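You operate a simulated robot arm through the tools that you are given. There is no shell and no other tool.

Carry out the task below with a simulated robot arm. There is one attempt and no reset: what you move stays moved.

JOB
Swap the orange rope for the yellow rope.
Fine: guide arm out for the change and in again; the orange end goes back in its socket.

The check looks at the end state, three seconds after you hand in, the way a careful person would. Anything else that was tipped, shoved, dropped, spilled or broken makes it a failure.

ROBOT AND FRAMES
A 6-joint arm with a fingered hand, fixed in place. Base frame: the origin is on the floor under the middle of its stand, x ahead of it, y to its left, z up; the work surface is at about z = 0.84. Readings come in m, degrees, newtons and seconds.
With the tool pointing down near the work surface it reaches from about 0.46 to 0.8 m from the base axis. Its first joint turns from -166.0 to 166.0 degrees. Payload 4 kg.
Tool frame: the origin (TCP) lies between the finger pads and is the grasp point; the fingertips stand 0.02 m ahead of it; z points along the fingers, y is the line along which they close. The gripper opens to 0.14 m; its body begins 0.054 m behind the TCP. The gripper is a hand of 3 fingers: y runs from the thumb to the fingers, the wrist lies at [0, 0, -0.215] in the tool frame, and closing takes about 1.5 s.
Orientation is that of the tool frame in the base frame, as a unit quaternion [x, y, z, w]. With the fingers straight down and closing along the base's y, the tool's x points along the base's -x, its y along +y and its z along -z.

CONTROLS
- The arm moves only by the tool move_arm. Its arguments are lists of equal length, an entry for each row: "rot": the turn, a rotation vector about the tool's x, y, z in degrees, a list of three; "xyz": the shift along the tool's x, y, z in m, a list of three; "hand": the closure, from 0 (fully open) to 1 (shut). In form: {"rot": [[ax, ay, az], ...], "xyz": [[x, y, z], ...], "hand": [hand, ...]}. A call has 1 to 20 rows; each row is the pose to reach, as a shift and turn from the pose commanded when the call began, along the tool's axes at that moment. A row lasts 0.2 s, in which the tool goes at most 0.05 m and 8.6 degrees; a call with a longer step from one row to the next is refused whole, and so is a gripper value outside its range. Where a pose cannot be reached the arm comes as near as it can. A force on the tool above 40 N (or 10 N above the force at the start of the call, whichever is more), or a blocked arm, ends the call early, and 0.2 s more pass. Each finger travels about 0.045 m/s and halts on what it meets, pressing with about 33 N; the grip force reading is that of the motor and also rises with nothing between the fingers. The clock runs only during rows and for 0.2 s after the last one: add rows that repeat a pose to give the fingers time. The reply holds the time, the measured pose of the TCP, the force on the tool along the base axes, the opening and the grip force, in the units named above and with some noise, with the torque about the TCP (base axes, N m) and any sound that the robot's microphone picked up, and new pictures: "show" is both (left out), scene, wrist or none.
- Cameras (640 x 400 px; columns grow to the right, rows downward): "scene" is fixed at [0.0497, -0.4984, 1.5991]; the picture's right is [0.48, -0.88, 0.00], its down [-0.54, -0.30, -0.78] and it looks along [0.69, 0.38, -0.62] (base axes); focal length 322 px, centre (320, 200). "wrist" rides on the gripper at [0.074, -0.043, -0.079] in the tool frame; the picture's right is [0.50, 0.87, 0.00], its down [-0.59, 0.34, -0.73] and it looks along [-0.64, 0.37, 0.68] (tool axes); focal length 275 px, centre (320, 200). There is no depth. A picture from a camera that has moved, and an enlarged one, comes with that camera's place and axes in the base frame and with its lens.
- move_column(by): moves the trunk up (or, below 0, down) by that many m; the arm rides with it, the base frame stays. It gives what a move gives, with no picture.
- set_grasp(shape): the hand has 3 fingers and takes this shape, open, in about a second: jaw (thumb against the fingers, like two jaws); tri (thumb and two fingers); tip (a fingertip pinch); poke (one finger out to press); point (the index stretched); flat (the hand flat); cup (the hand cupped); fist (a fist). The gripper value then closes the fingers along that shape, each until it touches; the sizes above hold for jaw. It gives what a move gives, with no picture.
- inspect(camera, box): a new picture of the part [left, top, right, bottom] of that camera's present view, enlarged. It takes no simulated time.
- hand_in(): hands the job in; it is judged then, once.

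Nothing tells you positions but the pictures and the camera data. Unless the task says otherwise, let go and move clear before handing in.

The tools are called after "Request:" by a JSON object that holds its "method" and its "body". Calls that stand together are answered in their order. move_arm: Moves the arm, as the interface text tells. Its arguments: {"type":"object","properties":{"rot":{"type":"array","items":{"type":"array","items":{"type":"number"}}},"xyz":{"type":"array","items":{"type":"array","items":{"type":"number"}}},"hand":{"type":"array","items":{"type":"number"}},"show":{"type":"string","enum":["both","scene","wrist","none"]}},"required":["rot","xyz","hand"]} The other tools are called the same way: move_column (by) moves the trunk up or down; set_grasp (shape) gives the hand a shape; inspect (camera, box) takes an enlarged picture of a part of a camera's view; hand_in () hands the job in.

At the start:

```text
t: 0.0
ee_pos: [0.4874, -0.0291, 1.317]
orientation: [0.0, 1.0, 0.0, -0.001]
contact_force: [0.5, -1.1, -0.8]
wrist_torque: [0.0, 0.01, 0.0]
width: 0.1396
grasp_force: 0.1
shape: jaw
trunk travel left (down, up): [-0.175, 0.415]
```

scene: 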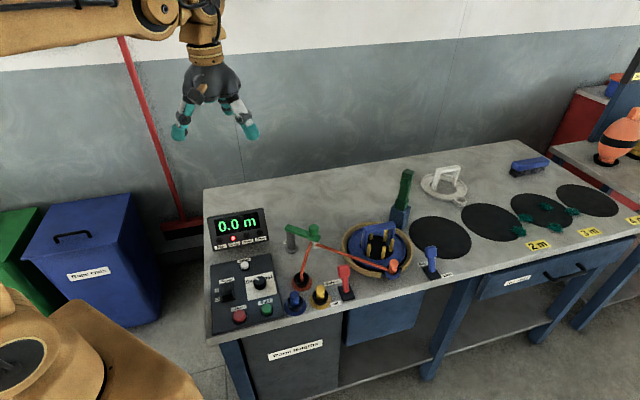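
wrist: 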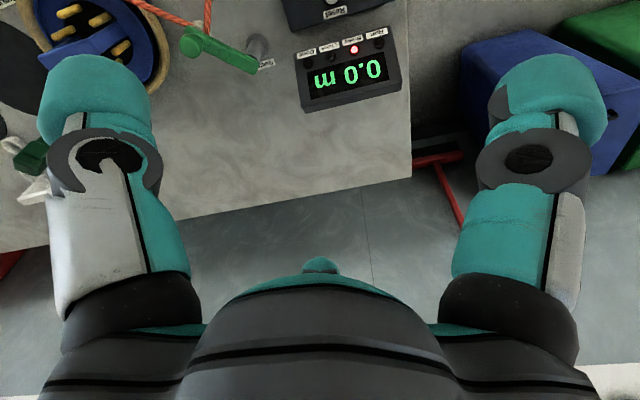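

I see a workbench with a rope measuring/cutting machine: a display, sockets, a green guide arm, an orange rope and a reel or cutter. I'll look closer at the parts before I move anything.

Request:
{"method": "inspect", "body": {"camera": "scene", "box": [200, 200, 360, 340]}}

Request:
{"method": "inspect", "body": {"camera": "scene", "box": [320, 150, 480, 290]}}

Request:
{"method": "inspect", "body": {"camera": "scene", "box": [270, 210, 360, 320]}}

Request:
{"method": "inspect", "body": {"camera": "scene", "box": [460, 60, 640, 260]}}

Request:
{"method": "inspect", "body": {"camera": "wrist", "box": [0, 0, 420, 200]}}

```text
2.86 times, centred on (280, 270) of scene
camera zoom: at [0.0497, -0.4984, 1.5991], right [0.48, -0.88, 0.0], down [-0.54, -0.3, -0.78], along [0.69, 0.38, -0.62], focal length 919 px, centre (434, 0)
```

zoom: 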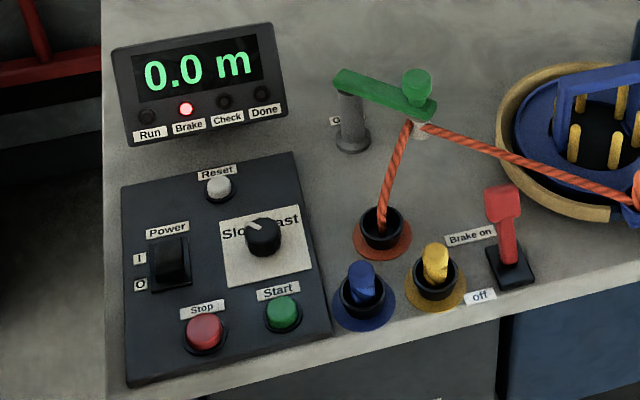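

```text
2.86 times, centred on (400, 220) of scene
camera zoom: at [0.0497, -0.4984, 1.5991], right [0.48, -0.88, 0.0], down [-0.54, -0.3, -0.78], along [0.69, 0.38, -0.62], focal length 919 px, centre (91, 143)
```

zoom: 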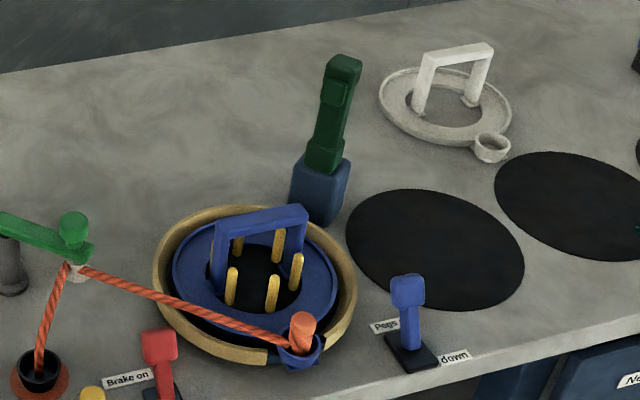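

```text
3.64 times, centred on (315, 265) of scene
camera zoom: at [0.0497, -0.4984, 1.5991], right [0.48, -0.88, 0.0], down [-0.54, -0.3, -0.78], along [0.69, 0.38, -0.62], focal length 1169 px, centre (338, -36)
```

zoom: 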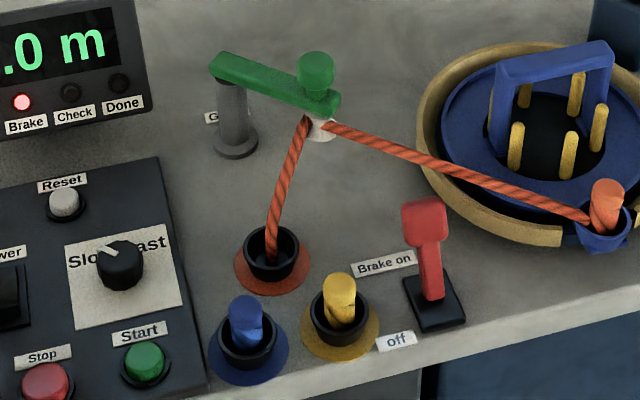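

```text
2.00 times, centred on (550, 160) of scene
camera zoom: at [0.0497, -0.4984, 1.5991], right [0.48, -0.88, 0.0], down [-0.54, -0.3, -0.78], along [0.69, 0.38, -0.62], focal length 643 px, centre (-140, 280)
```

zoom: 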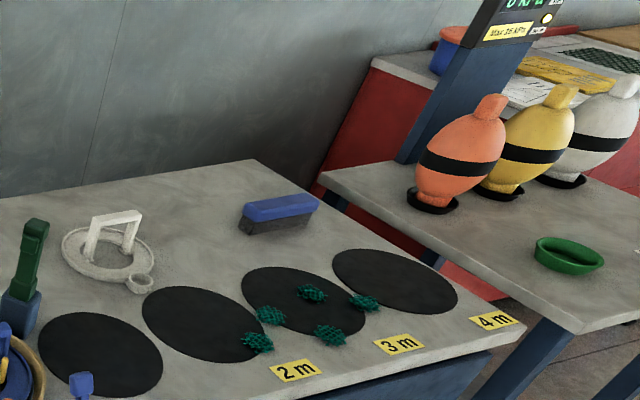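

```text
1.52 times, centred on (210, 100) of wrist
camera zoom: at [0.4113, -0.0706, 1.3966], right [-0.5, 0.87, 0.0], down [0.59, 0.34, 0.73], along [0.64, 0.37, -0.68], focal length 420 px, centre (488, 352)
```

zoom: 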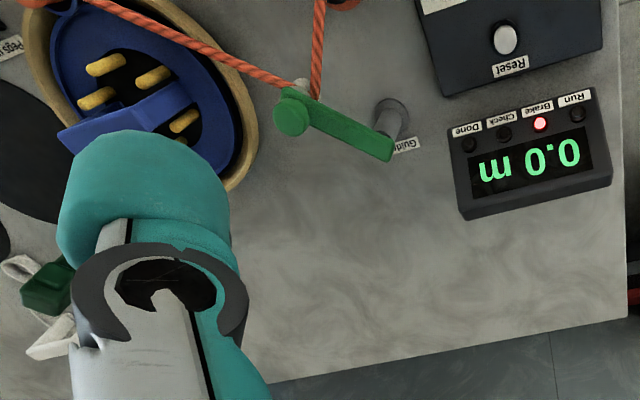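

The orange rope runs from its socket, round the guide arm's roller, to an orange plug in the cup on the reel rim. The yellow and blue plugs stand in their own sockets next to the orange one. I'll check the hand and look closer at the plugs.

Request:
{"method": "inspect", "body": {"camera": "scene", "box": [150, 20, 280, 150]}}

Request:
{"method": "inspect", "body": {"camera": "scene", "box": [360, 220, 440, 290]}}

Request:
{"method": "inspect", "body": {"camera": "scene", "box": [280, 215, 340, 255]}}

Request:
{"method": "inspect", "body": {"camera": "scene", "box": [280, 260, 360, 320]}}

```text
3.08 times, centred on (215, 85) of scene
camera zoom: at [0.0497, -0.4984, 1.5991], right [0.48, -0.88, 0.0], down [-0.54, -0.3, -0.78], along [0.69, 0.38, -0.62], focal length 989 px, centre (643, 554)
```

zoom: 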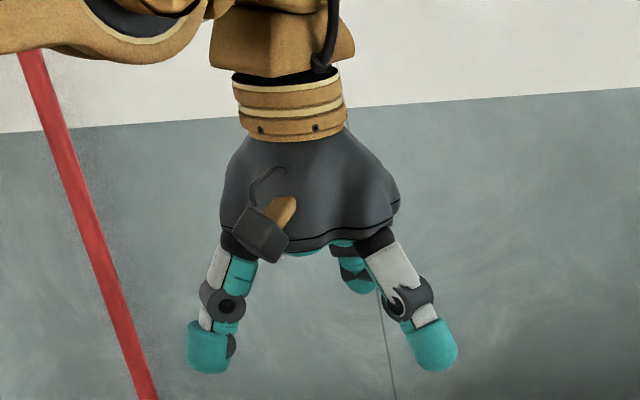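

```text
5.71 times, centred on (400, 255) of scene
camera zoom: at [0.0497, -0.4984, 1.5991], right [0.48, -0.88, 0.0], down [-0.54, -0.3, -0.78], along [0.69, 0.38, -0.62], focal length 1837 px, centre (-137, -114)
```

zoom: 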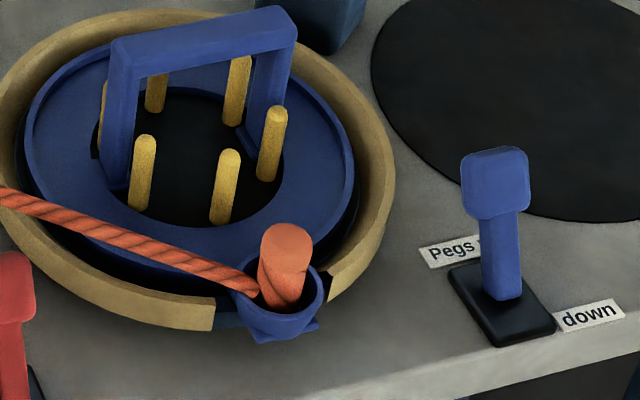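

```text
10.00 times, centred on (310, 235) of scene
camera zoom: at [0.0497, -0.4984, 1.5991], right [0.48, -0.88, 0.0], down [-0.54, -0.3, -0.78], along [0.69, 0.38, -0.62], focal length 3215 px, centre (420, -150)
```

zoom: 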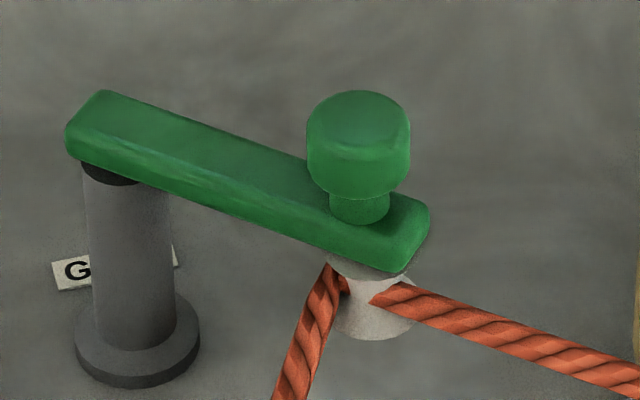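

```text
6.67 times, centred on (320, 290) of scene
camera zoom: at [0.0497, -0.4984, 1.5991], right [0.48, -0.88, 0.0], down [-0.54, -0.3, -0.78], along [0.69, 0.38, -0.62], focal length 2143 px, centre (320, -400)
```

zoom: 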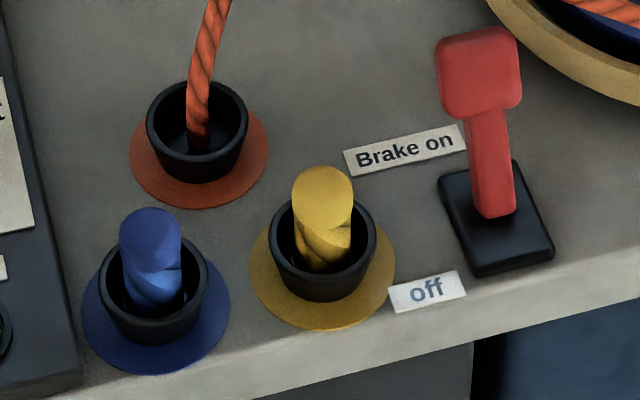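

The hand has a thumb and two fingers. I'll move it over the machine at a safe height to get a closer wrist view of the guide, the sockets and the reel.

Request:
{"method": "move_arm", "body": {"rot": [[0, 0, 0], [0, 0, 0], [0, 0, 0], [0, 0, 0], [0, 0, 0], [0, 0, 0]], "xyz": [[0, -0.04, 0.01], [0, -0.08, 0.03], [0, -0.12, 0.05], [0, -0.16, 0.07], [0, -0.2, 0.09], [0, -0.22, 0.1]], "hand": [0, 0, 0, 0, 0, 0]}}

```text
t: 1.4
ee_pos: [0.4874, -0.2492, 1.2183]
orientation: [0.0, 1.0, 0.0, -0.001]
contact_force: [-0.4, -0.7, -0.5]
wrist_torque: [-0.01, -0.01, 0.03]
width: 0.14
grasp_force: 0.0
shape: jaw
trunk travel left (down, up): [-0.175, 0.415]
camera wrist: at [0.4112, -0.2922, 1.2966], right [-0.5, 0.87, 0.0], down [0.59, 0.34, 0.73], along [0.64, 0.37, -0.68], focal length 275 px, centre (320, 200)
```

scene: 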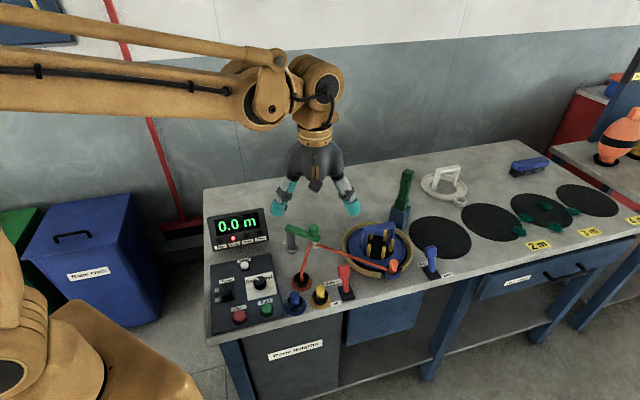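
wrist: 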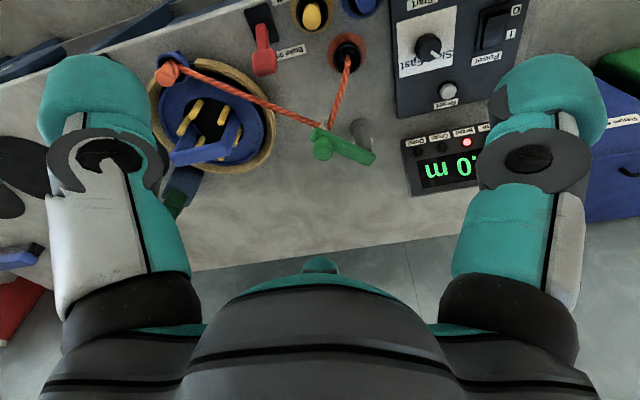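

Request:
{"method": "inspect", "body": {"camera": "wrist", "box": [280, 80, 400, 180]}}

Request:
{"method": "inspect", "body": {"camera": "wrist", "box": [140, 30, 300, 190]}}

Request:
{"method": "inspect", "body": {"camera": "wrist", "box": [230, 0, 400, 100]}}

```text
4.00 times, centred on (340, 130) of wrist
camera zoom: at [0.4112, -0.2922, 1.2966], right [-0.5, 0.87, 0.0], down [0.59, 0.34, 0.73], along [0.64, 0.37, -0.68], focal length 1101 px, centre (240, 480)
```

zoom: 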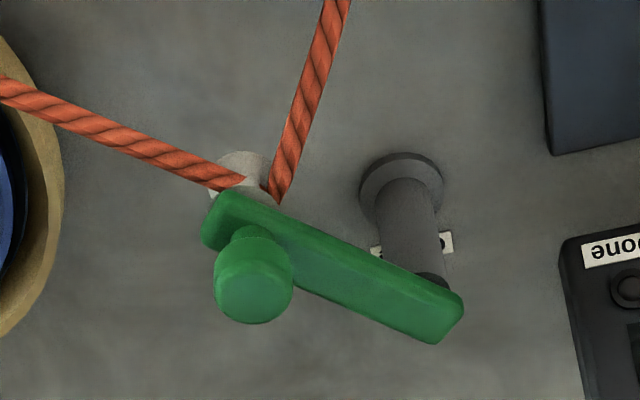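

```text
2.50 times, centred on (220, 110) of wrist
camera zoom: at [0.4112, -0.2922, 1.2966], right [-0.5, 0.87, 0.0], down [0.59, 0.34, 0.73], along [0.64, 0.37, -0.68], focal length 688 px, centre (570, 425)
```

zoom: 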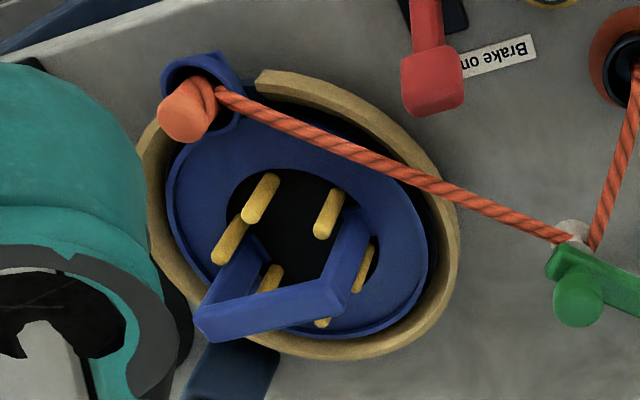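

```text
3.76 times, centred on (315, 50) of wrist
camera zoom: at [0.4112, -0.2922, 1.2966], right [-0.5, 0.87, 0.0], down [0.59, 0.34, 0.73], along [0.64, 0.37, -0.68], focal length 1036 px, centre (339, 765)
```

zoom: 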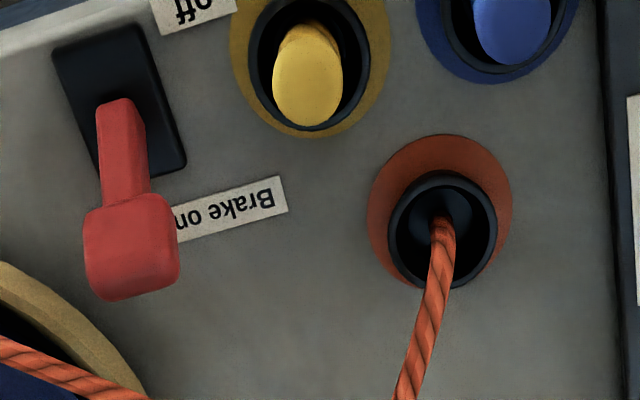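

The guide, sockets and reel cup are now clear. Before I pick a grip, I'll close the hand in free air to see how the fingers come together in the jaw shape.

Request:
{"method": "move_arm", "body": {"rot": [[0, 0, 0], [0, 0, 0], [0, 0, 0], [0, 0, 0], [0, 0, 0], [0, 0, 0], [0, 0, 0], [0, 0, 0]], "xyz": [[0, 0, 0], [0, 0, 0], [0, 0, 0], [0, 0, 0], [0, 0, 0], [0, 0, 0], [0, 0, 0], [0, 0, 0]], "hand": [0.8, 0.8, 0.8, 0.8, 0.8, 0.8, 0.8, 0.8]}}

Request:
{"method": "inspect", "body": {"camera": "scene", "box": [250, 110, 390, 230]}}

```text
t: 3.2
ee_pos: [0.4869, -0.2498, 1.2177]
orientation: [0.001, 1.0, 0.0, 0.0]
contact_force: [0.5, -0.3, -0.9]
wrist_torque: [0.0, -0.02, 0.01]
width: 0.0282
grasp_force: 0.0
shape: jaw
trunk travel left (down, up): [-0.175, 0.415]
camera wrist: at [0.4112, -0.2915, 1.2969], right [-0.5, 0.87, 0.0], down [0.59, 0.34, 0.73], along [0.64, 0.37, -0.68], focal length 275 px, centre (320, 200)
```

scene: 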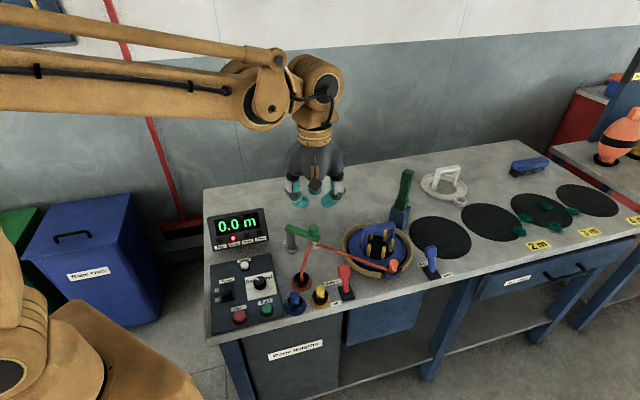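
wrist: 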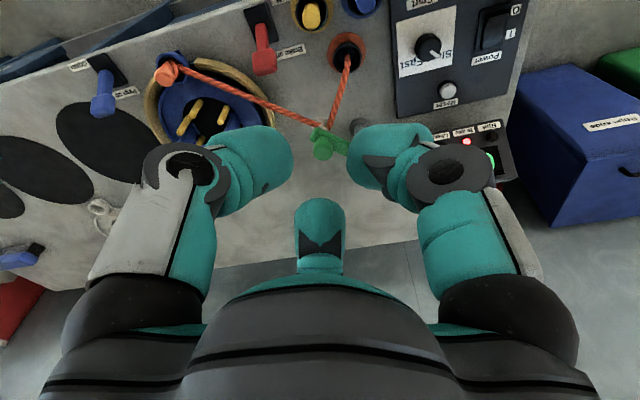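

```text
3.33 times, centred on (320, 170) of scene
camera zoom: at [0.0497, -0.4984, 1.5991], right [0.48, -0.88, 0.0], down [-0.54, -0.3, -0.78], along [0.69, 0.38, -0.62], focal length 1072 px, centre (320, 300)
```

zoom: 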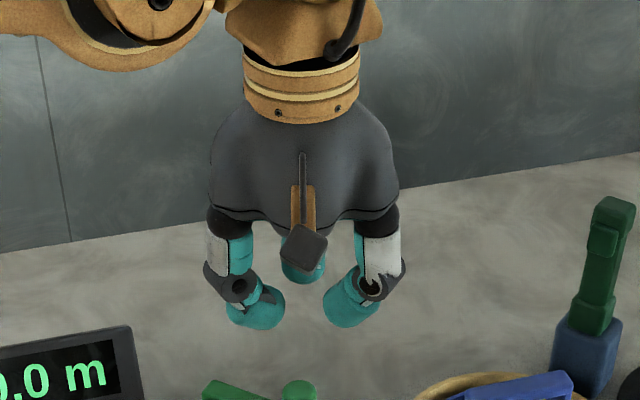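

In the jaw shape all three fingers close toward the centre. I'll test the "tip" shape for comparison, since the clearance around the plugs is small.

Request:
{"method": "set_grasp", "body": {"shape": "tip"}}

Request:
{"method": "move_arm", "body": {"rot": [[0, 0, 0], [0, 0, 0], [0, 0, 0], [0, 0, 0], [0, 0, 0], [0, 0, 0], [0, 0, 0], [0, 0, 0]], "xyz": [[0, 0, 0], [0, 0, 0], [0, 0, 0], [0, 0, 0], [0, 0, 0], [0, 0, 0], [0, 0, 0], [0, 0, 0]], "hand": [0.7, 0.7, 0.7, 0.7, 0.7, 0.7, 0.7, 0.7]}}

Request:
{"method": "inspect", "body": {"camera": "scene", "box": [250, 110, 390, 230]}}

```text
t: 4.1
ee_pos: [0.4871, -0.25, 1.2177]
orientation: [0.0, 1.0, 0.0, 0.001]
contact_force: [-0.4, 0.1, -0.3]
wrist_torque: [0.0, 0.02, -0.01]
width: 0.14
grasp_force: 0.0
shape: tip
trunk travel left (down, up): [-0.175, 0.415]
```

```text
t: 5.9
ee_pos: [0.4872, -0.2487, 1.2169]
orientation: [-0.001, 1.0, 0.0, 0.0]
contact_force: [0.5, -0.7, 0.0]
wrist_torque: [-0.03, 0.01, 0.0]
width: 0.0424
grasp_force: 0.1
shape: tip
trunk travel left (down, up): [-0.175, 0.415]
camera wrist: at [0.4112, -0.2915, 1.2969], right [-0.5, 0.87, 0.0], down [0.59, 0.34, 0.73], along [0.64, 0.37, -0.68], focal length 275 px, centre (320, 200)
```

scene: 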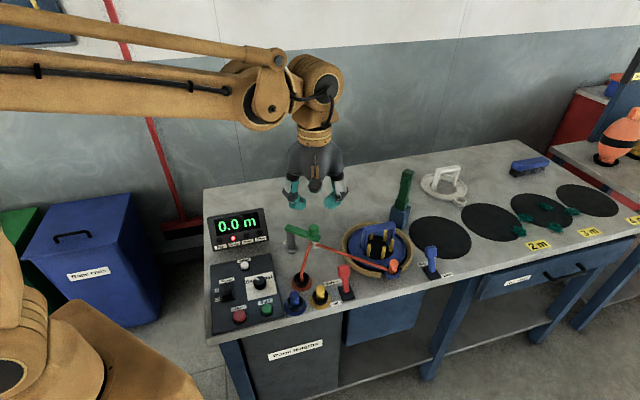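
wrist: 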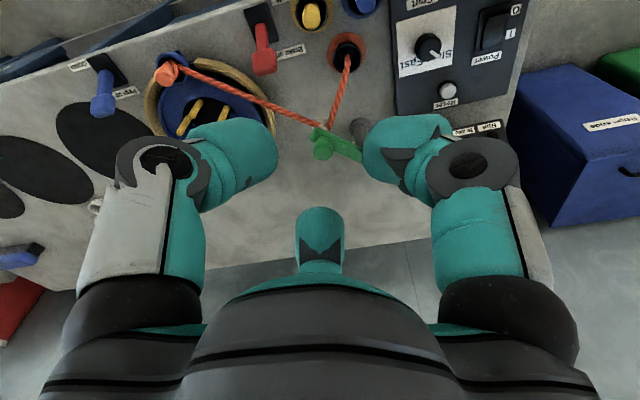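

```text
3.33 times, centred on (320, 170) of scene
camera zoom: at [0.0497, -0.4984, 1.5991], right [0.48, -0.88, 0.0], down [-0.54, -0.3, -0.78], along [0.69, 0.38, -0.62], focal length 1072 px, centre (320, 300)
```

zoom: 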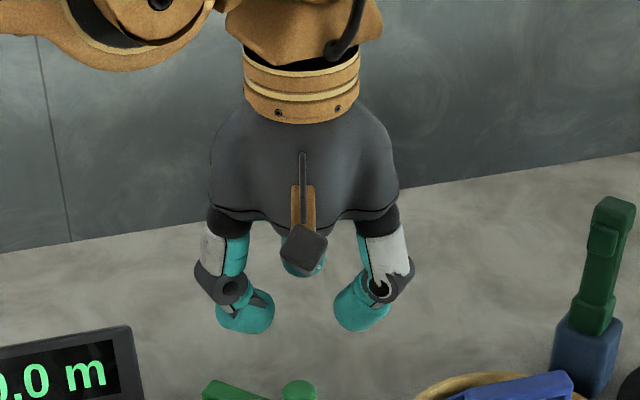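

All three shapes close toward the centre, so I'll use jaw, which suits the round knob and plugs. Next I'll lower the hand a little to get a closer wrist view of the guide knob.

Request:
{"method": "set_grasp", "body": {"shape": "jaw"}}

Request:
{"method": "move_arm", "body": {"rot": [[0, 0, 0], [0, 0, 0], [0, 0, 0], [0, 0, 0]], "xyz": [[-0.01, 0.008, 0.035], [-0.02, 0.016, 0.07], [-0.03, 0.024, 0.11], [-0.03, 0.024, 0.138]], "hand": [0, 0, 0, 0]}}

Request:
{"method": "inspect", "body": {"camera": "wrist", "box": [240, 100, 420, 260]}}

```text
t: 6.8
ee_pos: [0.4861, -0.2493, 1.2173]
orientation: [0.0, 1.0, 0.0, 0.0]
contact_force: [-0.1, -0.9, -0.4]
wrist_torque: [0.03, 0.0, 0.0]
width: 0.1404
grasp_force: 0.1
shape: jaw
trunk travel left (down, up): [-0.175, 0.415]
```

```text
t: 7.8
ee_pos: [0.5175, -0.2255, 1.0794]
orientation: [0.0, 1.0, 0.0, 0.0]
contact_force: [0.2, -0.2, 0.6]
wrist_torque: [0.01, -0.01, -0.01]
width: 0.1402
grasp_force: 0.0
shape: jaw
trunk travel left (down, up): [-0.175, 0.415]
camera wrist: at [0.4413, -0.2672, 1.1586], right [-0.5, 0.87, 0.0], down [0.59, 0.34, 0.73], along [0.64, 0.37, -0.68], focal length 275 px, centre (320, 200)
```

scene: 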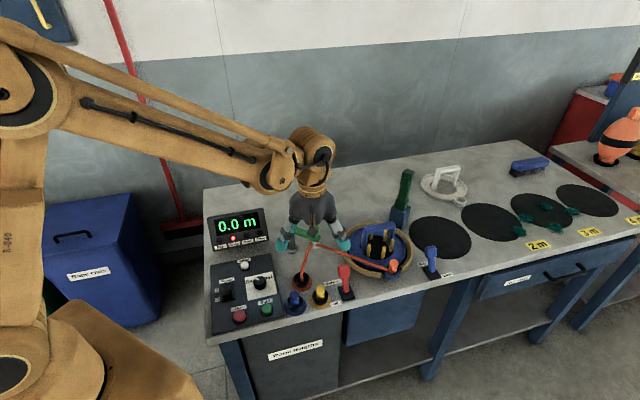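
wrist: 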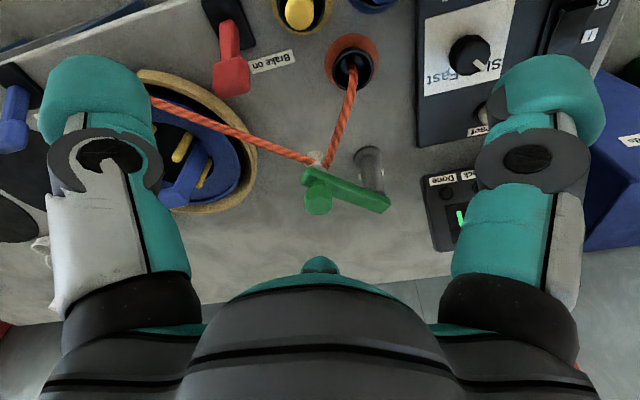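

```text
2.50 times, centred on (330, 180) of wrist
camera zoom: at [0.4413, -0.2672, 1.1586], right [-0.5, 0.87, 0.0], down [0.59, 0.34, 0.73], along [0.64, 0.37, -0.68], focal length 688 px, centre (295, 250)
```

zoom: 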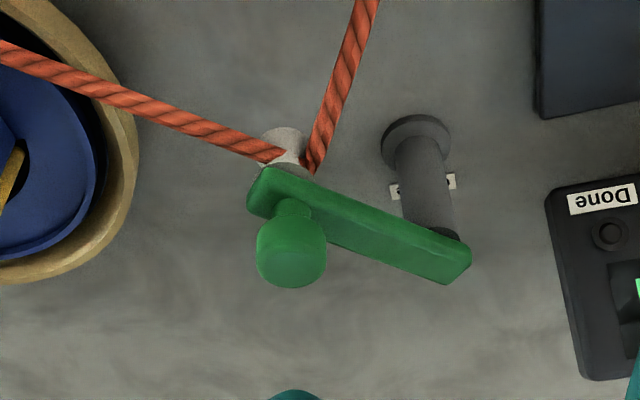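

I place the guide knob at about (0.63, -0.16) with its top near z = 0.97. I'll hover above it and use the wrist camera to centre on it.

Request:
{"method": "move_arm", "body": {"rot": [[0, 0, 0], [0, 0, 0], [0, 0, 0], [0, 0, 0]], "xyz": [[-0.03, 0.018, 0.0], [-0.06, 0.036, 0.0], [-0.09, 0.054, 0.01], [-0.1105, 0.0645, 0.015]], "hand": [0.3, 0.3, 0.3, 0.3]}}

Request:
{"method": "inspect", "body": {"camera": "wrist", "box": [220, 20, 420, 200]}}

Request:
{"method": "inspect", "body": {"camera": "scene", "box": [260, 170, 400, 290]}}

```text
t: 8.8
ee_pos: [0.6271, -0.1591, 1.0632]
orientation: [0.0, 1.0, 0.0, 0.0]
contact_force: [0.6, -0.4, -0.3]
wrist_torque: [-0.01, -0.02, -0.02]
width: 0.0984
grasp_force: 0.1
shape: jaw
trunk travel left (down, up): [-0.175, 0.415]
camera wrist: at [0.5521, -0.2024, 1.1427], right [-0.5, 0.87, 0.0], down [0.59, 0.34, 0.73], along [0.64, 0.37, -0.68], focal length 275 px, centre (320, 200)
```

scene: 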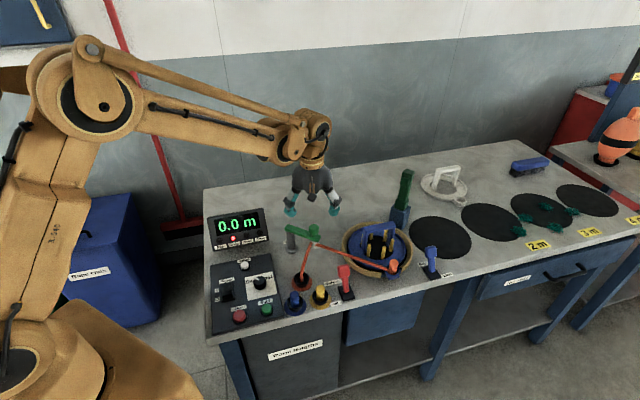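
wrist: 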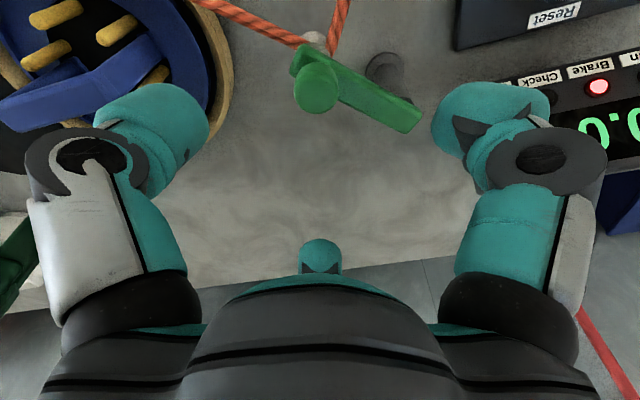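

```text
2.22 times, centred on (320, 110) of wrist
camera zoom: at [0.5521, -0.2024, 1.1427], right [-0.5, 0.87, 0.0], down [0.59, 0.34, 0.73], along [0.64, 0.37, -0.68], focal length 612 px, centre (320, 400)
```

zoom: 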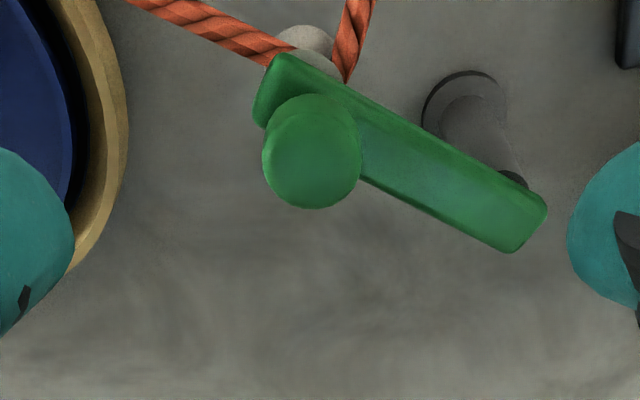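

```text
3.33 times, centred on (330, 230) of scene
camera zoom: at [0.0497, -0.4984, 1.5991], right [0.48, -0.88, 0.0], down [-0.54, -0.3, -0.78], along [0.69, 0.38, -0.62], focal length 1072 px, centre (287, 100)
```

zoom: 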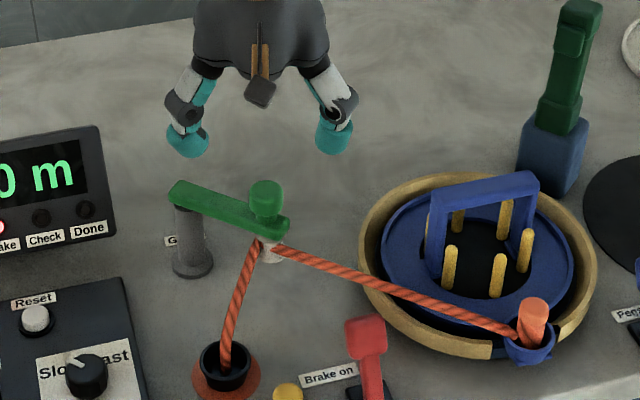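

The knob is about 3 mm to the -y side of the tool axis. I'll correct for that, come down around it with the fingers part open, and look before closing.

Request:
{"method": "move_arm", "body": {"rot": [[0, 0, 0], [0, 0, 0], [0, 0, 0], [0, 0, 0]], "xyz": [[0, -0.003, 0.03], [0, -0.003, 0.06], [0, -0.003, 0.085], [0, -0.003, 0.097]], "hand": [0.35, 0.4, 0.4, 0.4]}}

Request:
{"method": "inspect", "body": {"camera": "scene", "box": [260, 190, 370, 280]}}

```text
t: 9.8
ee_pos: [0.6278, -0.1633, 0.9657]
orientation: [0.0, 1.0, 0.0, 0.0]
contact_force: [0.5, 0.3, -0.1]
wrist_torque: [-0.02, -0.03, 0.01]
width: 0.0845
grasp_force: 0.1
shape: jaw
trunk travel left (down, up): [-0.175, 0.415]
camera wrist: at [0.5522, -0.2051, 1.0459], right [-0.5, 0.87, 0.0], down [0.59, 0.34, 0.73], along [0.64, 0.37, -0.68], focal length 275 px, centre (320, 200)
```

scene: 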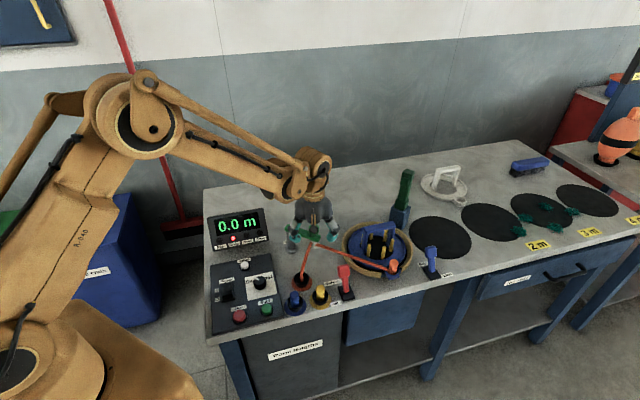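
wrist: 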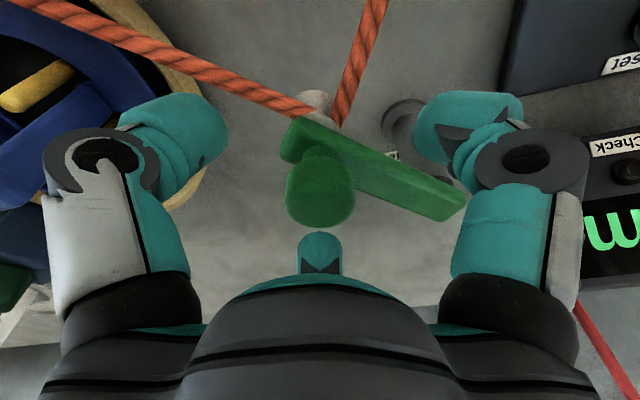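

```text
4.44 times, centred on (315, 235) of scene
camera zoom: at [0.0497, -0.4984, 1.5991], right [0.48, -0.88, 0.0], down [-0.54, -0.3, -0.78], along [0.69, 0.38, -0.62], focal length 1429 px, centre (342, 44)
```

zoom: 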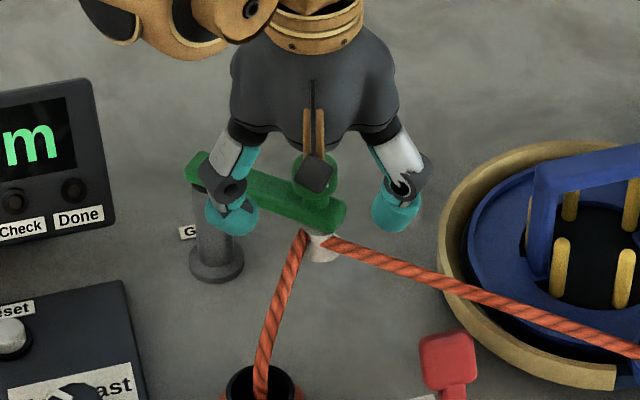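

The knob sits right between the fingers, so I'll close on it.

Request:
{"method": "move_arm", "body": {"rot": [[0, 0, 0], [0, 0, 0], [0, 0, 0], [0, 0, 0], [0, 0, 0], [0, 0, 0], [0, 0, 0]], "xyz": [[0, 0, 0], [0, 0, 0], [0, 0, 0], [0, 0, 0], [0, 0, 0], [0, 0, 0], [0, 0, 0]], "hand": [0.5, 0.6, 0.7, 0.8, 0.85, 0.85, 0.85]}}

Request:
{"method": "inspect", "body": {"camera": "scene", "box": [260, 190, 370, 280]}}

```text
t: 11.4
ee_pos: [0.6283, -0.1622, 0.9669]
orientation: [0.0, 1.0, 0.0, -0.002]
contact_force: [-0.6, 1.0, -8.3]
wrist_torque: [-0.03, 0.0, 0.0]
width: 0.0242
grasp_force: 32.9
shape: jaw
trunk travel left (down, up): [-0.175, 0.415]
camera wrist: at [0.5526, -0.2052, 1.0456], right [-0.5, 0.87, 0.0], down [0.59, 0.34, 0.73], along [0.64, 0.37, -0.68], focal length 275 px, centre (320, 200)
```

scene: 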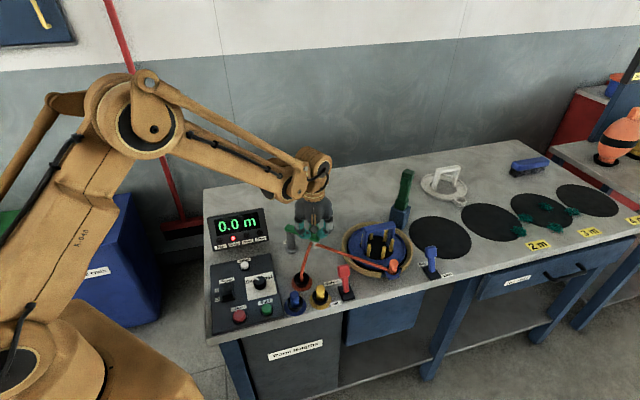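
wrist: 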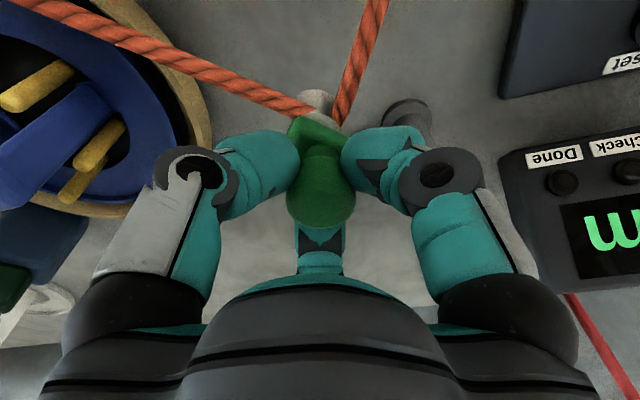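

```text
4.44 times, centred on (315, 235) of scene
camera zoom: at [0.0497, -0.4984, 1.5991], right [0.48, -0.88, 0.0], down [-0.54, -0.3, -0.78], along [0.69, 0.38, -0.62], focal length 1429 px, centre (342, 44)
```

zoom: 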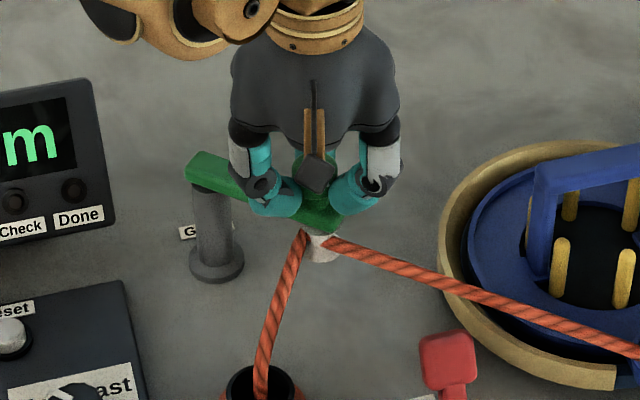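

The grip on the knob is solid. I'll try swinging the guide arm gently toward +x, away from the rope and sockets, and watch the force.

Request:
{"method": "move_arm", "body": {"rot": [[0, 0, -4], [0, 0, -8], [0, 0, -12], [0, 0, -12]], "xyz": [[-0.0057, 0.0002, 0], [-0.0114, 0.0008, 0], [-0.017, 0.0018, 0], [-0.017, 0.0018, 0]], "hand": [0.85, 0.85, 0.85, 0.85]}}

Request:
{"method": "inspect", "body": {"camera": "scene", "box": [260, 190, 370, 280]}}

```text
t: 12.4
ee_pos: [0.6405, -0.1633, 0.9689]
orientation: [-0.104, 0.995, 0.0, 0.001]
contact_force: [-32.5, -7.3, 2.0]
wrist_torque: [0.04, 0.81, 0.35]
width: 0.0232
grasp_force: 33.2
shape: jaw
trunk travel left (down, up): [-0.175, 0.415]
camera wrist: at [0.5761, -0.2193, 1.0481], right [-0.67, 0.74, 0.0], down [0.5, 0.45, 0.74], along [0.55, 0.49, -0.68], focal length 275 px, centre (320, 200)
```

scene: 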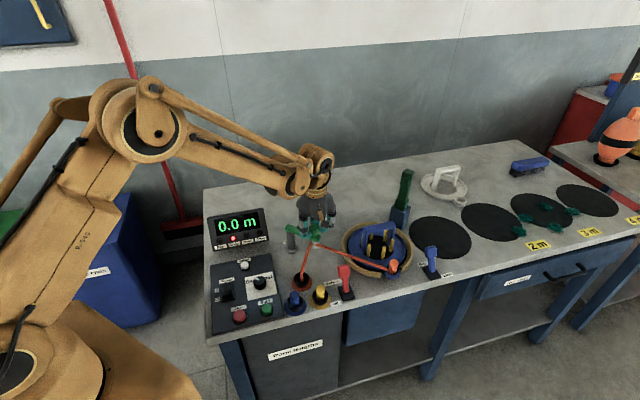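
wrist: 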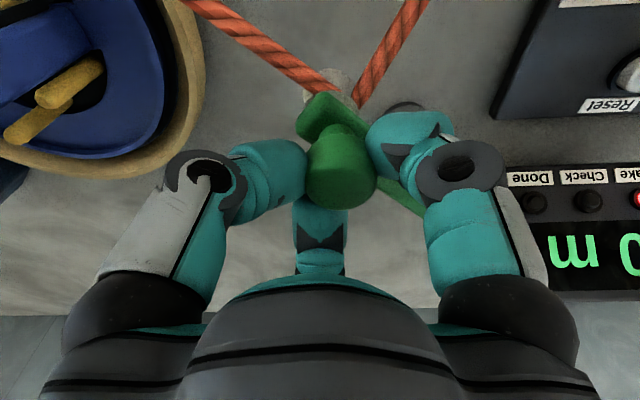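

```text
4.44 times, centred on (315, 235) of scene
camera zoom: at [0.0497, -0.4984, 1.5991], right [0.48, -0.88, 0.0], down [-0.54, -0.3, -0.78], along [0.69, 0.38, -0.62], focal length 1429 px, centre (342, 44)
```

zoom: 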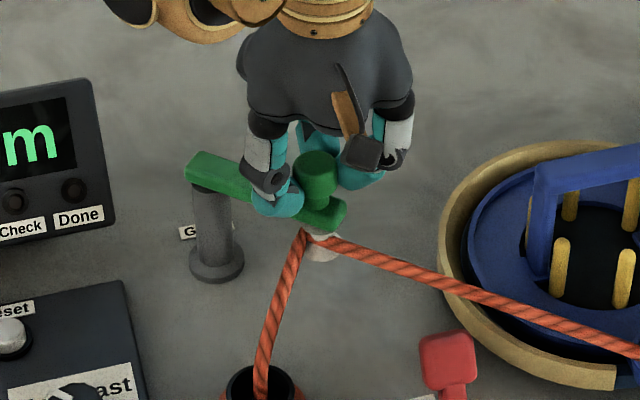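

Pushing +x met a hard stop of about 32 N, so "in" is the limit on that side. I'll go back to the middle and try the other way, toward -x.

Request:
{"method": "move_arm", "body": {"rot": [[0, 0, 4], [0, 0, 8], [0, 0, 12]], "xyz": [[0.0057, 0.0002, 0], [0.0114, 0.0008, 0], [0.017, 0.0018, 0]], "hand": [0.85, 0.85, 0.85], "show": "none"}}

Request:
{"method": "move_arm", "body": {"rot": [[0, 0, 4], [0, 0, 8], [0, 0, 12], [0, 0, 12]], "xyz": [[0.0057, 0.0002, 0], [0.0114, 0.0008, 0], [0.017, 0.0018, 0], [0.017, 0.0018, 0]], "hand": [0.85, 0.85, 0.85, 0.85]}}

Request:
{"method": "inspect", "body": {"camera": "scene", "box": [260, 190, 370, 280]}}

```text
t: 13.2
ee_pos: [0.6262, -0.1635, 0.9682]
orientation: [0.001, 1.0, 0.0, 0.001]
contact_force: [-6.1, -13.0, 18.6]
wrist_torque: [0.1, 0.73, 0.64]
width: 0.0236
grasp_force: 33.2
shape: jaw
trunk travel left (down, up): [-0.175, 0.415]
```

```text
t: 14.2
ee_pos: [0.6085, -0.1627, 0.9689]
orientation: [0.106, 0.994, 0.001, 0.001]
contact_force: [-9.3, -11.4, 18.2]
wrist_torque: [0.29, 0.65, 0.55]
width: 0.0238
grasp_force: 32.3
shape: jaw
trunk travel left (down, up): [-0.175, 0.415]
camera wrist: at [0.5252, -0.1882, 1.0474], right [-0.31, 0.95, 0.0], down [0.64, 0.21, 0.74], along [0.7, 0.23, -0.68], focal length 275 px, centre (320, 200)
```

scene: 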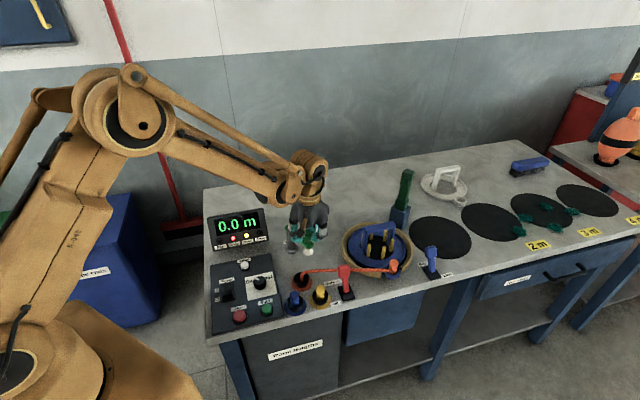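
wrist: 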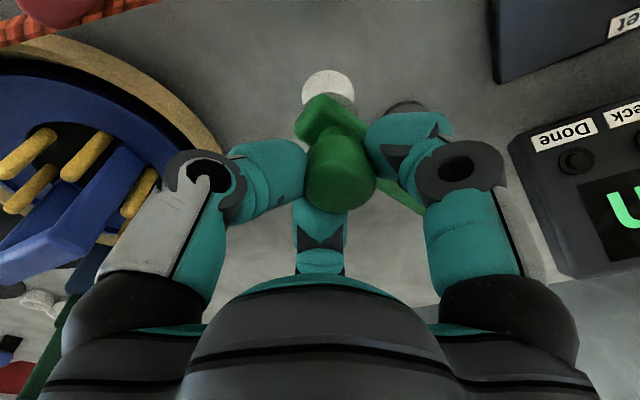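

```text
4.44 times, centred on (315, 235) of scene
camera zoom: at [0.0497, -0.4984, 1.5991], right [0.48, -0.88, 0.0], down [-0.54, -0.3, -0.78], along [0.69, 0.38, -0.62], focal length 1429 px, centre (342, 44)
```

zoom: 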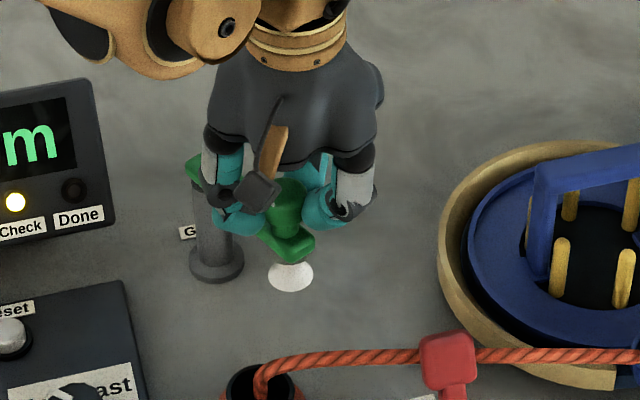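

The arm swings freely toward -x, the rope has dropped off the roller, and the "Check" lamp came on. I'll keep swinging it further out along its arc.

Request:
{"method": "move_arm", "body": {"rot": [[0, 0, 8], [0, 0, 16], [0, 0, 24], [0, 0, 32], [0, 0, 40]], "xyz": [[0.0114, 0.0008, 0], [0.0225, 0.0032, 0], [0.0332, 0.0071, 0], [0.0432, 0.0124, 0], [0.0525, 0.0191, 0]], "hand": [0.85, 0.85, 0.85, 0.85, 0.85]}}

Request:
{"method": "inspect", "body": {"camera": "scene", "box": [230, 190, 370, 310]}}

```text
t: 15.4
ee_pos: [0.561, -0.1309, 0.9678]
orientation: [0.439, 0.899, 0.0, 0.0]
contact_force: [-20.9, -5.3, 8.3]
wrist_torque: [0.43, 0.37, 0.6]
width: 0.0241
grasp_force: 32.9
shape: jaw
trunk travel left (down, up): [-0.175, 0.415]
camera wrist: at [0.4795, -0.0984, 1.0478], right [0.38, 0.93, 0.0], down [0.63, -0.26, 0.73], along [0.68, -0.28, -0.68], focal length 275 px, centre (320, 200)
```

scene: 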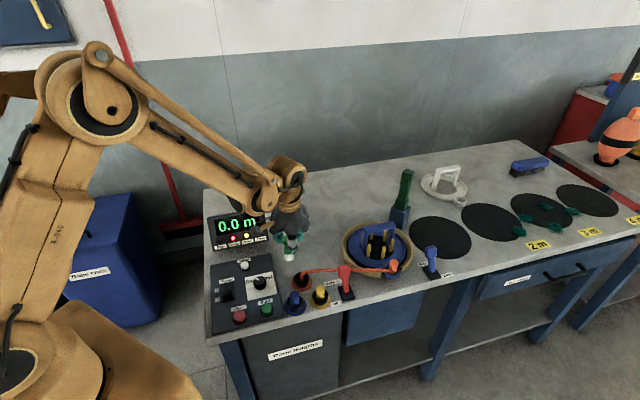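
wrist: 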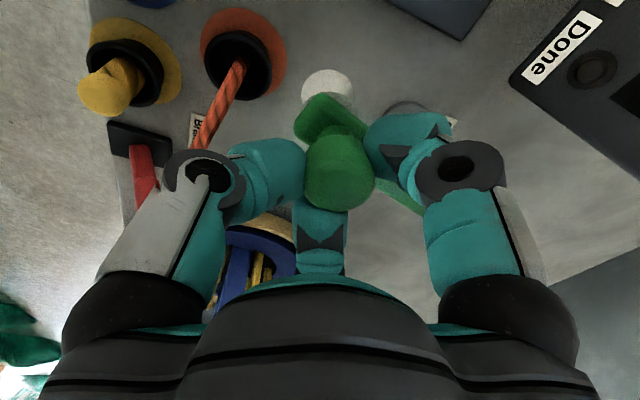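

```text
3.33 times, centred on (300, 250) of scene
camera zoom: at [0.0497, -0.4984, 1.5991], right [0.48, -0.88, 0.0], down [-0.54, -0.3, -0.78], along [0.69, 0.38, -0.62], focal length 1072 px, centre (387, 33)
```

zoom: 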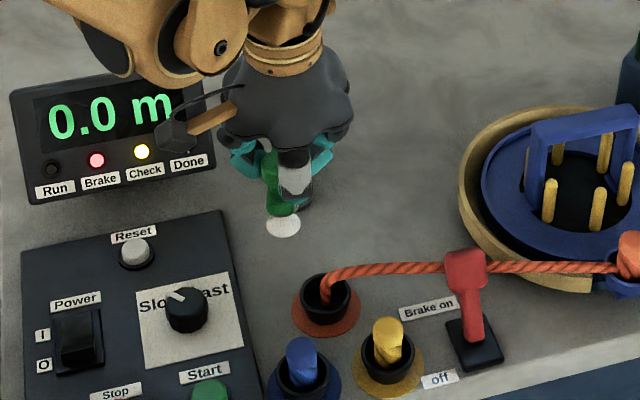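

The guide is about 50° out, which leaves it close to the orange socket. I'll keep swinging it outward for working room and watch the force.

Request:
{"method": "move_arm", "body": {"rot": [[0, 0, 8], [0, 0, 16], [0, 0, 24], [0, 0, 32]], "xyz": [[0.0114, 0.0008, 0], [0.0225, 0.0032, 0], [0.0332, 0.0071, 0], [0.0432, 0.0124, 0]], "hand": [0.85, 0.85, 0.85, 0.85]}}

Request:
{"method": "inspect", "body": {"camera": "scene", "box": [230, 190, 370, 310]}}

```text
t: 16.1
ee_pos: [0.5495, -0.1167, 0.9692]
orientation: [0.578, 0.816, -0.002, 0.004]
contact_force: [-5.0, -36.7, 16.3]
wrist_torque: [0.11, 0.1, 1.07]
width: 0.0246
grasp_force: 32.8
shape: jaw
trunk travel left (down, up): [-0.175, 0.415]
stopped in row 3: the force on the tool passed its limit at 46 N (the readings are from after the stop); the commanded pose is now the measured one
camera wrist: at [0.4832, -0.0594, 1.0471], right [0.65, 0.76, 0.0], down [0.51, -0.44, 0.74], along [0.56, -0.48, -0.67], focal length 275 px, centre (320, 200)
```

scene: 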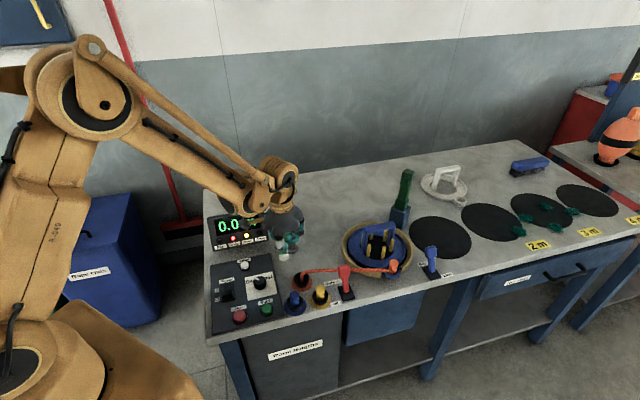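
wrist: 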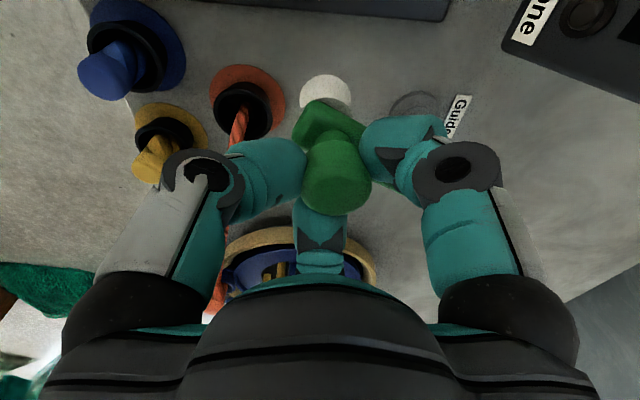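

```text
3.33 times, centred on (300, 250) of scene
camera zoom: at [0.0497, -0.4984, 1.5991], right [0.48, -0.88, 0.0], down [-0.54, -0.3, -0.78], along [0.69, 0.38, -0.62], focal length 1072 px, centre (387, 33)
```

zoom: 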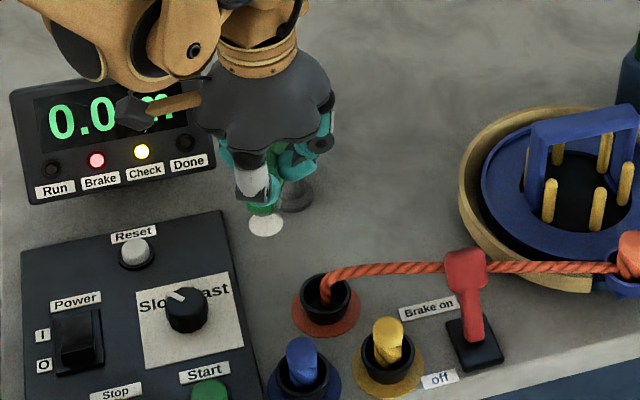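

The guide has reached its outer stop, roughly 75° out. I'll let go of the knob and rise clear.

Request:
{"method": "move_arm", "body": {"rot": [[0, 0, 0], [0, 0, 0], [0, 0, 0], [0, 0, 0], [0, 0, 0]], "xyz": [[0, 0, 0], [0, 0, 0], [0, 0, 0], [0, 0, 0], [0, 0, 0]], "hand": [0.7, 0.55, 0.4, 0.4, 0.4], "show": "wrist"}}

Request:
{"method": "move_arm", "body": {"rot": [[0, 0, 0], [0, 0, 0], [0, 0, 0], [0, 0, 0]], "xyz": [[0, 0, -0.03], [0, 0, -0.07], [0, 0, -0.12], [0, 0, -0.16]], "hand": [0.4, 0.4, 0.4, 0.4]}}

Request:
{"method": "inspect", "body": {"camera": "scene", "box": [230, 190, 370, 310]}}

```text
t: 17.3
ee_pos: [0.5507, -0.1103, 0.9672]
orientation: [0.577, 0.816, -0.001, 0.001]
contact_force: [0.3, 0.3, 0.7]
wrist_torque: [0.01, -0.03, 0.01]
width: 0.0836
grasp_force: 0.1
shape: jaw
trunk travel left (down, up): [-0.175, 0.415]
camera wrist: at [0.4849, -0.0539, 1.0463], right [0.65, 0.76, 0.0], down [0.51, -0.44, 0.74], along [0.56, -0.48, -0.68], focal length 275 px, centre (320, 200)
```

wrist: 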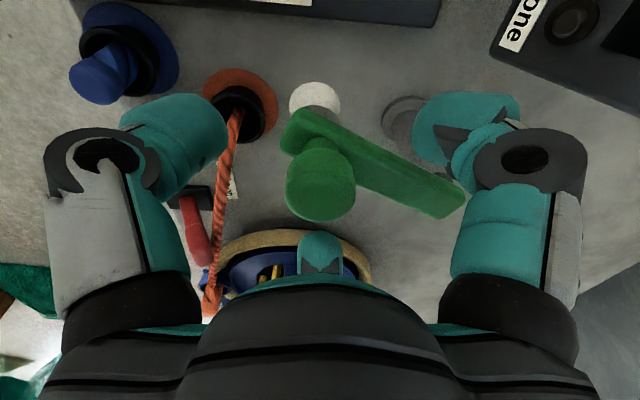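

```text
t: 18.3
ee_pos: [0.5498, -0.1109, 1.1288]
orientation: [0.578, 0.816, -0.001, 0.002]
contact_force: [-0.3, 0.9, -0.2]
wrist_torque: [0.02, 0.03, 0.0]
width: 0.0834
grasp_force: 0.1
shape: jaw
trunk travel left (down, up): [-0.175, 0.415]
camera wrist: at [0.4838, -0.0525, 1.2082], right [0.65, 0.76, 0.0], down [0.51, -0.44, 0.74], along [0.56, -0.48, -0.67], focal length 275 px, centre (320, 200)
```

scene: 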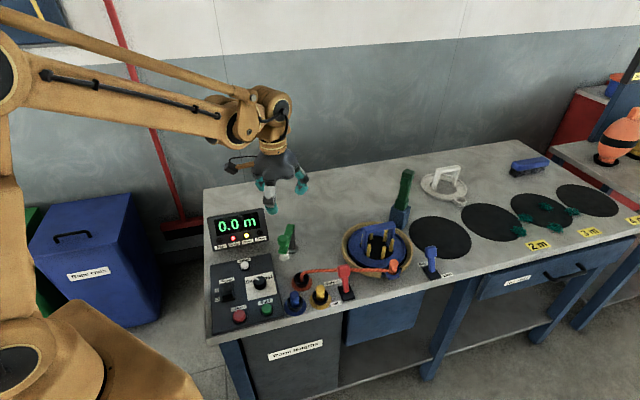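
wrist: 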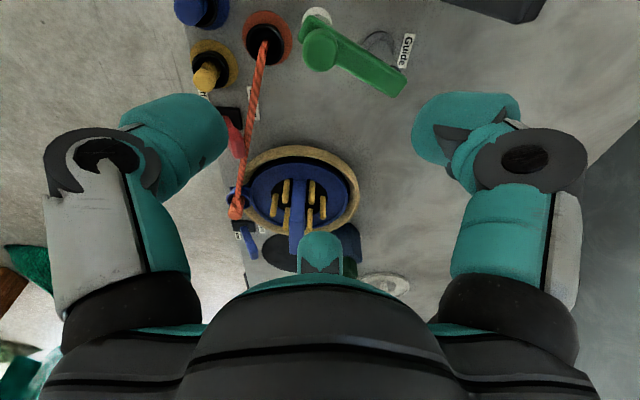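

```text
3.33 times, centred on (300, 250) of scene
camera zoom: at [0.0497, -0.4984, 1.5991], right [0.48, -0.88, 0.0], down [-0.54, -0.3, -0.78], along [0.69, 0.38, -0.62], focal length 1072 px, centre (387, 33)
```

zoom: 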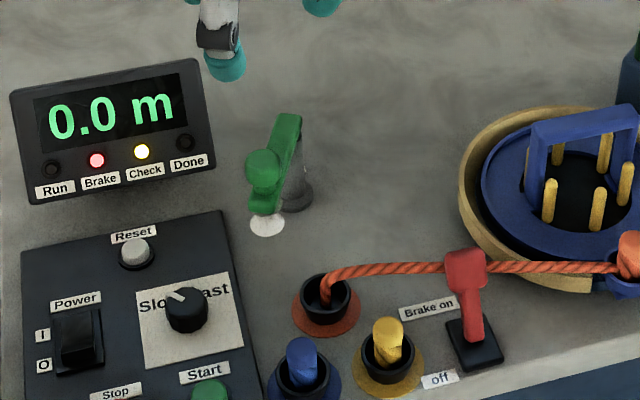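

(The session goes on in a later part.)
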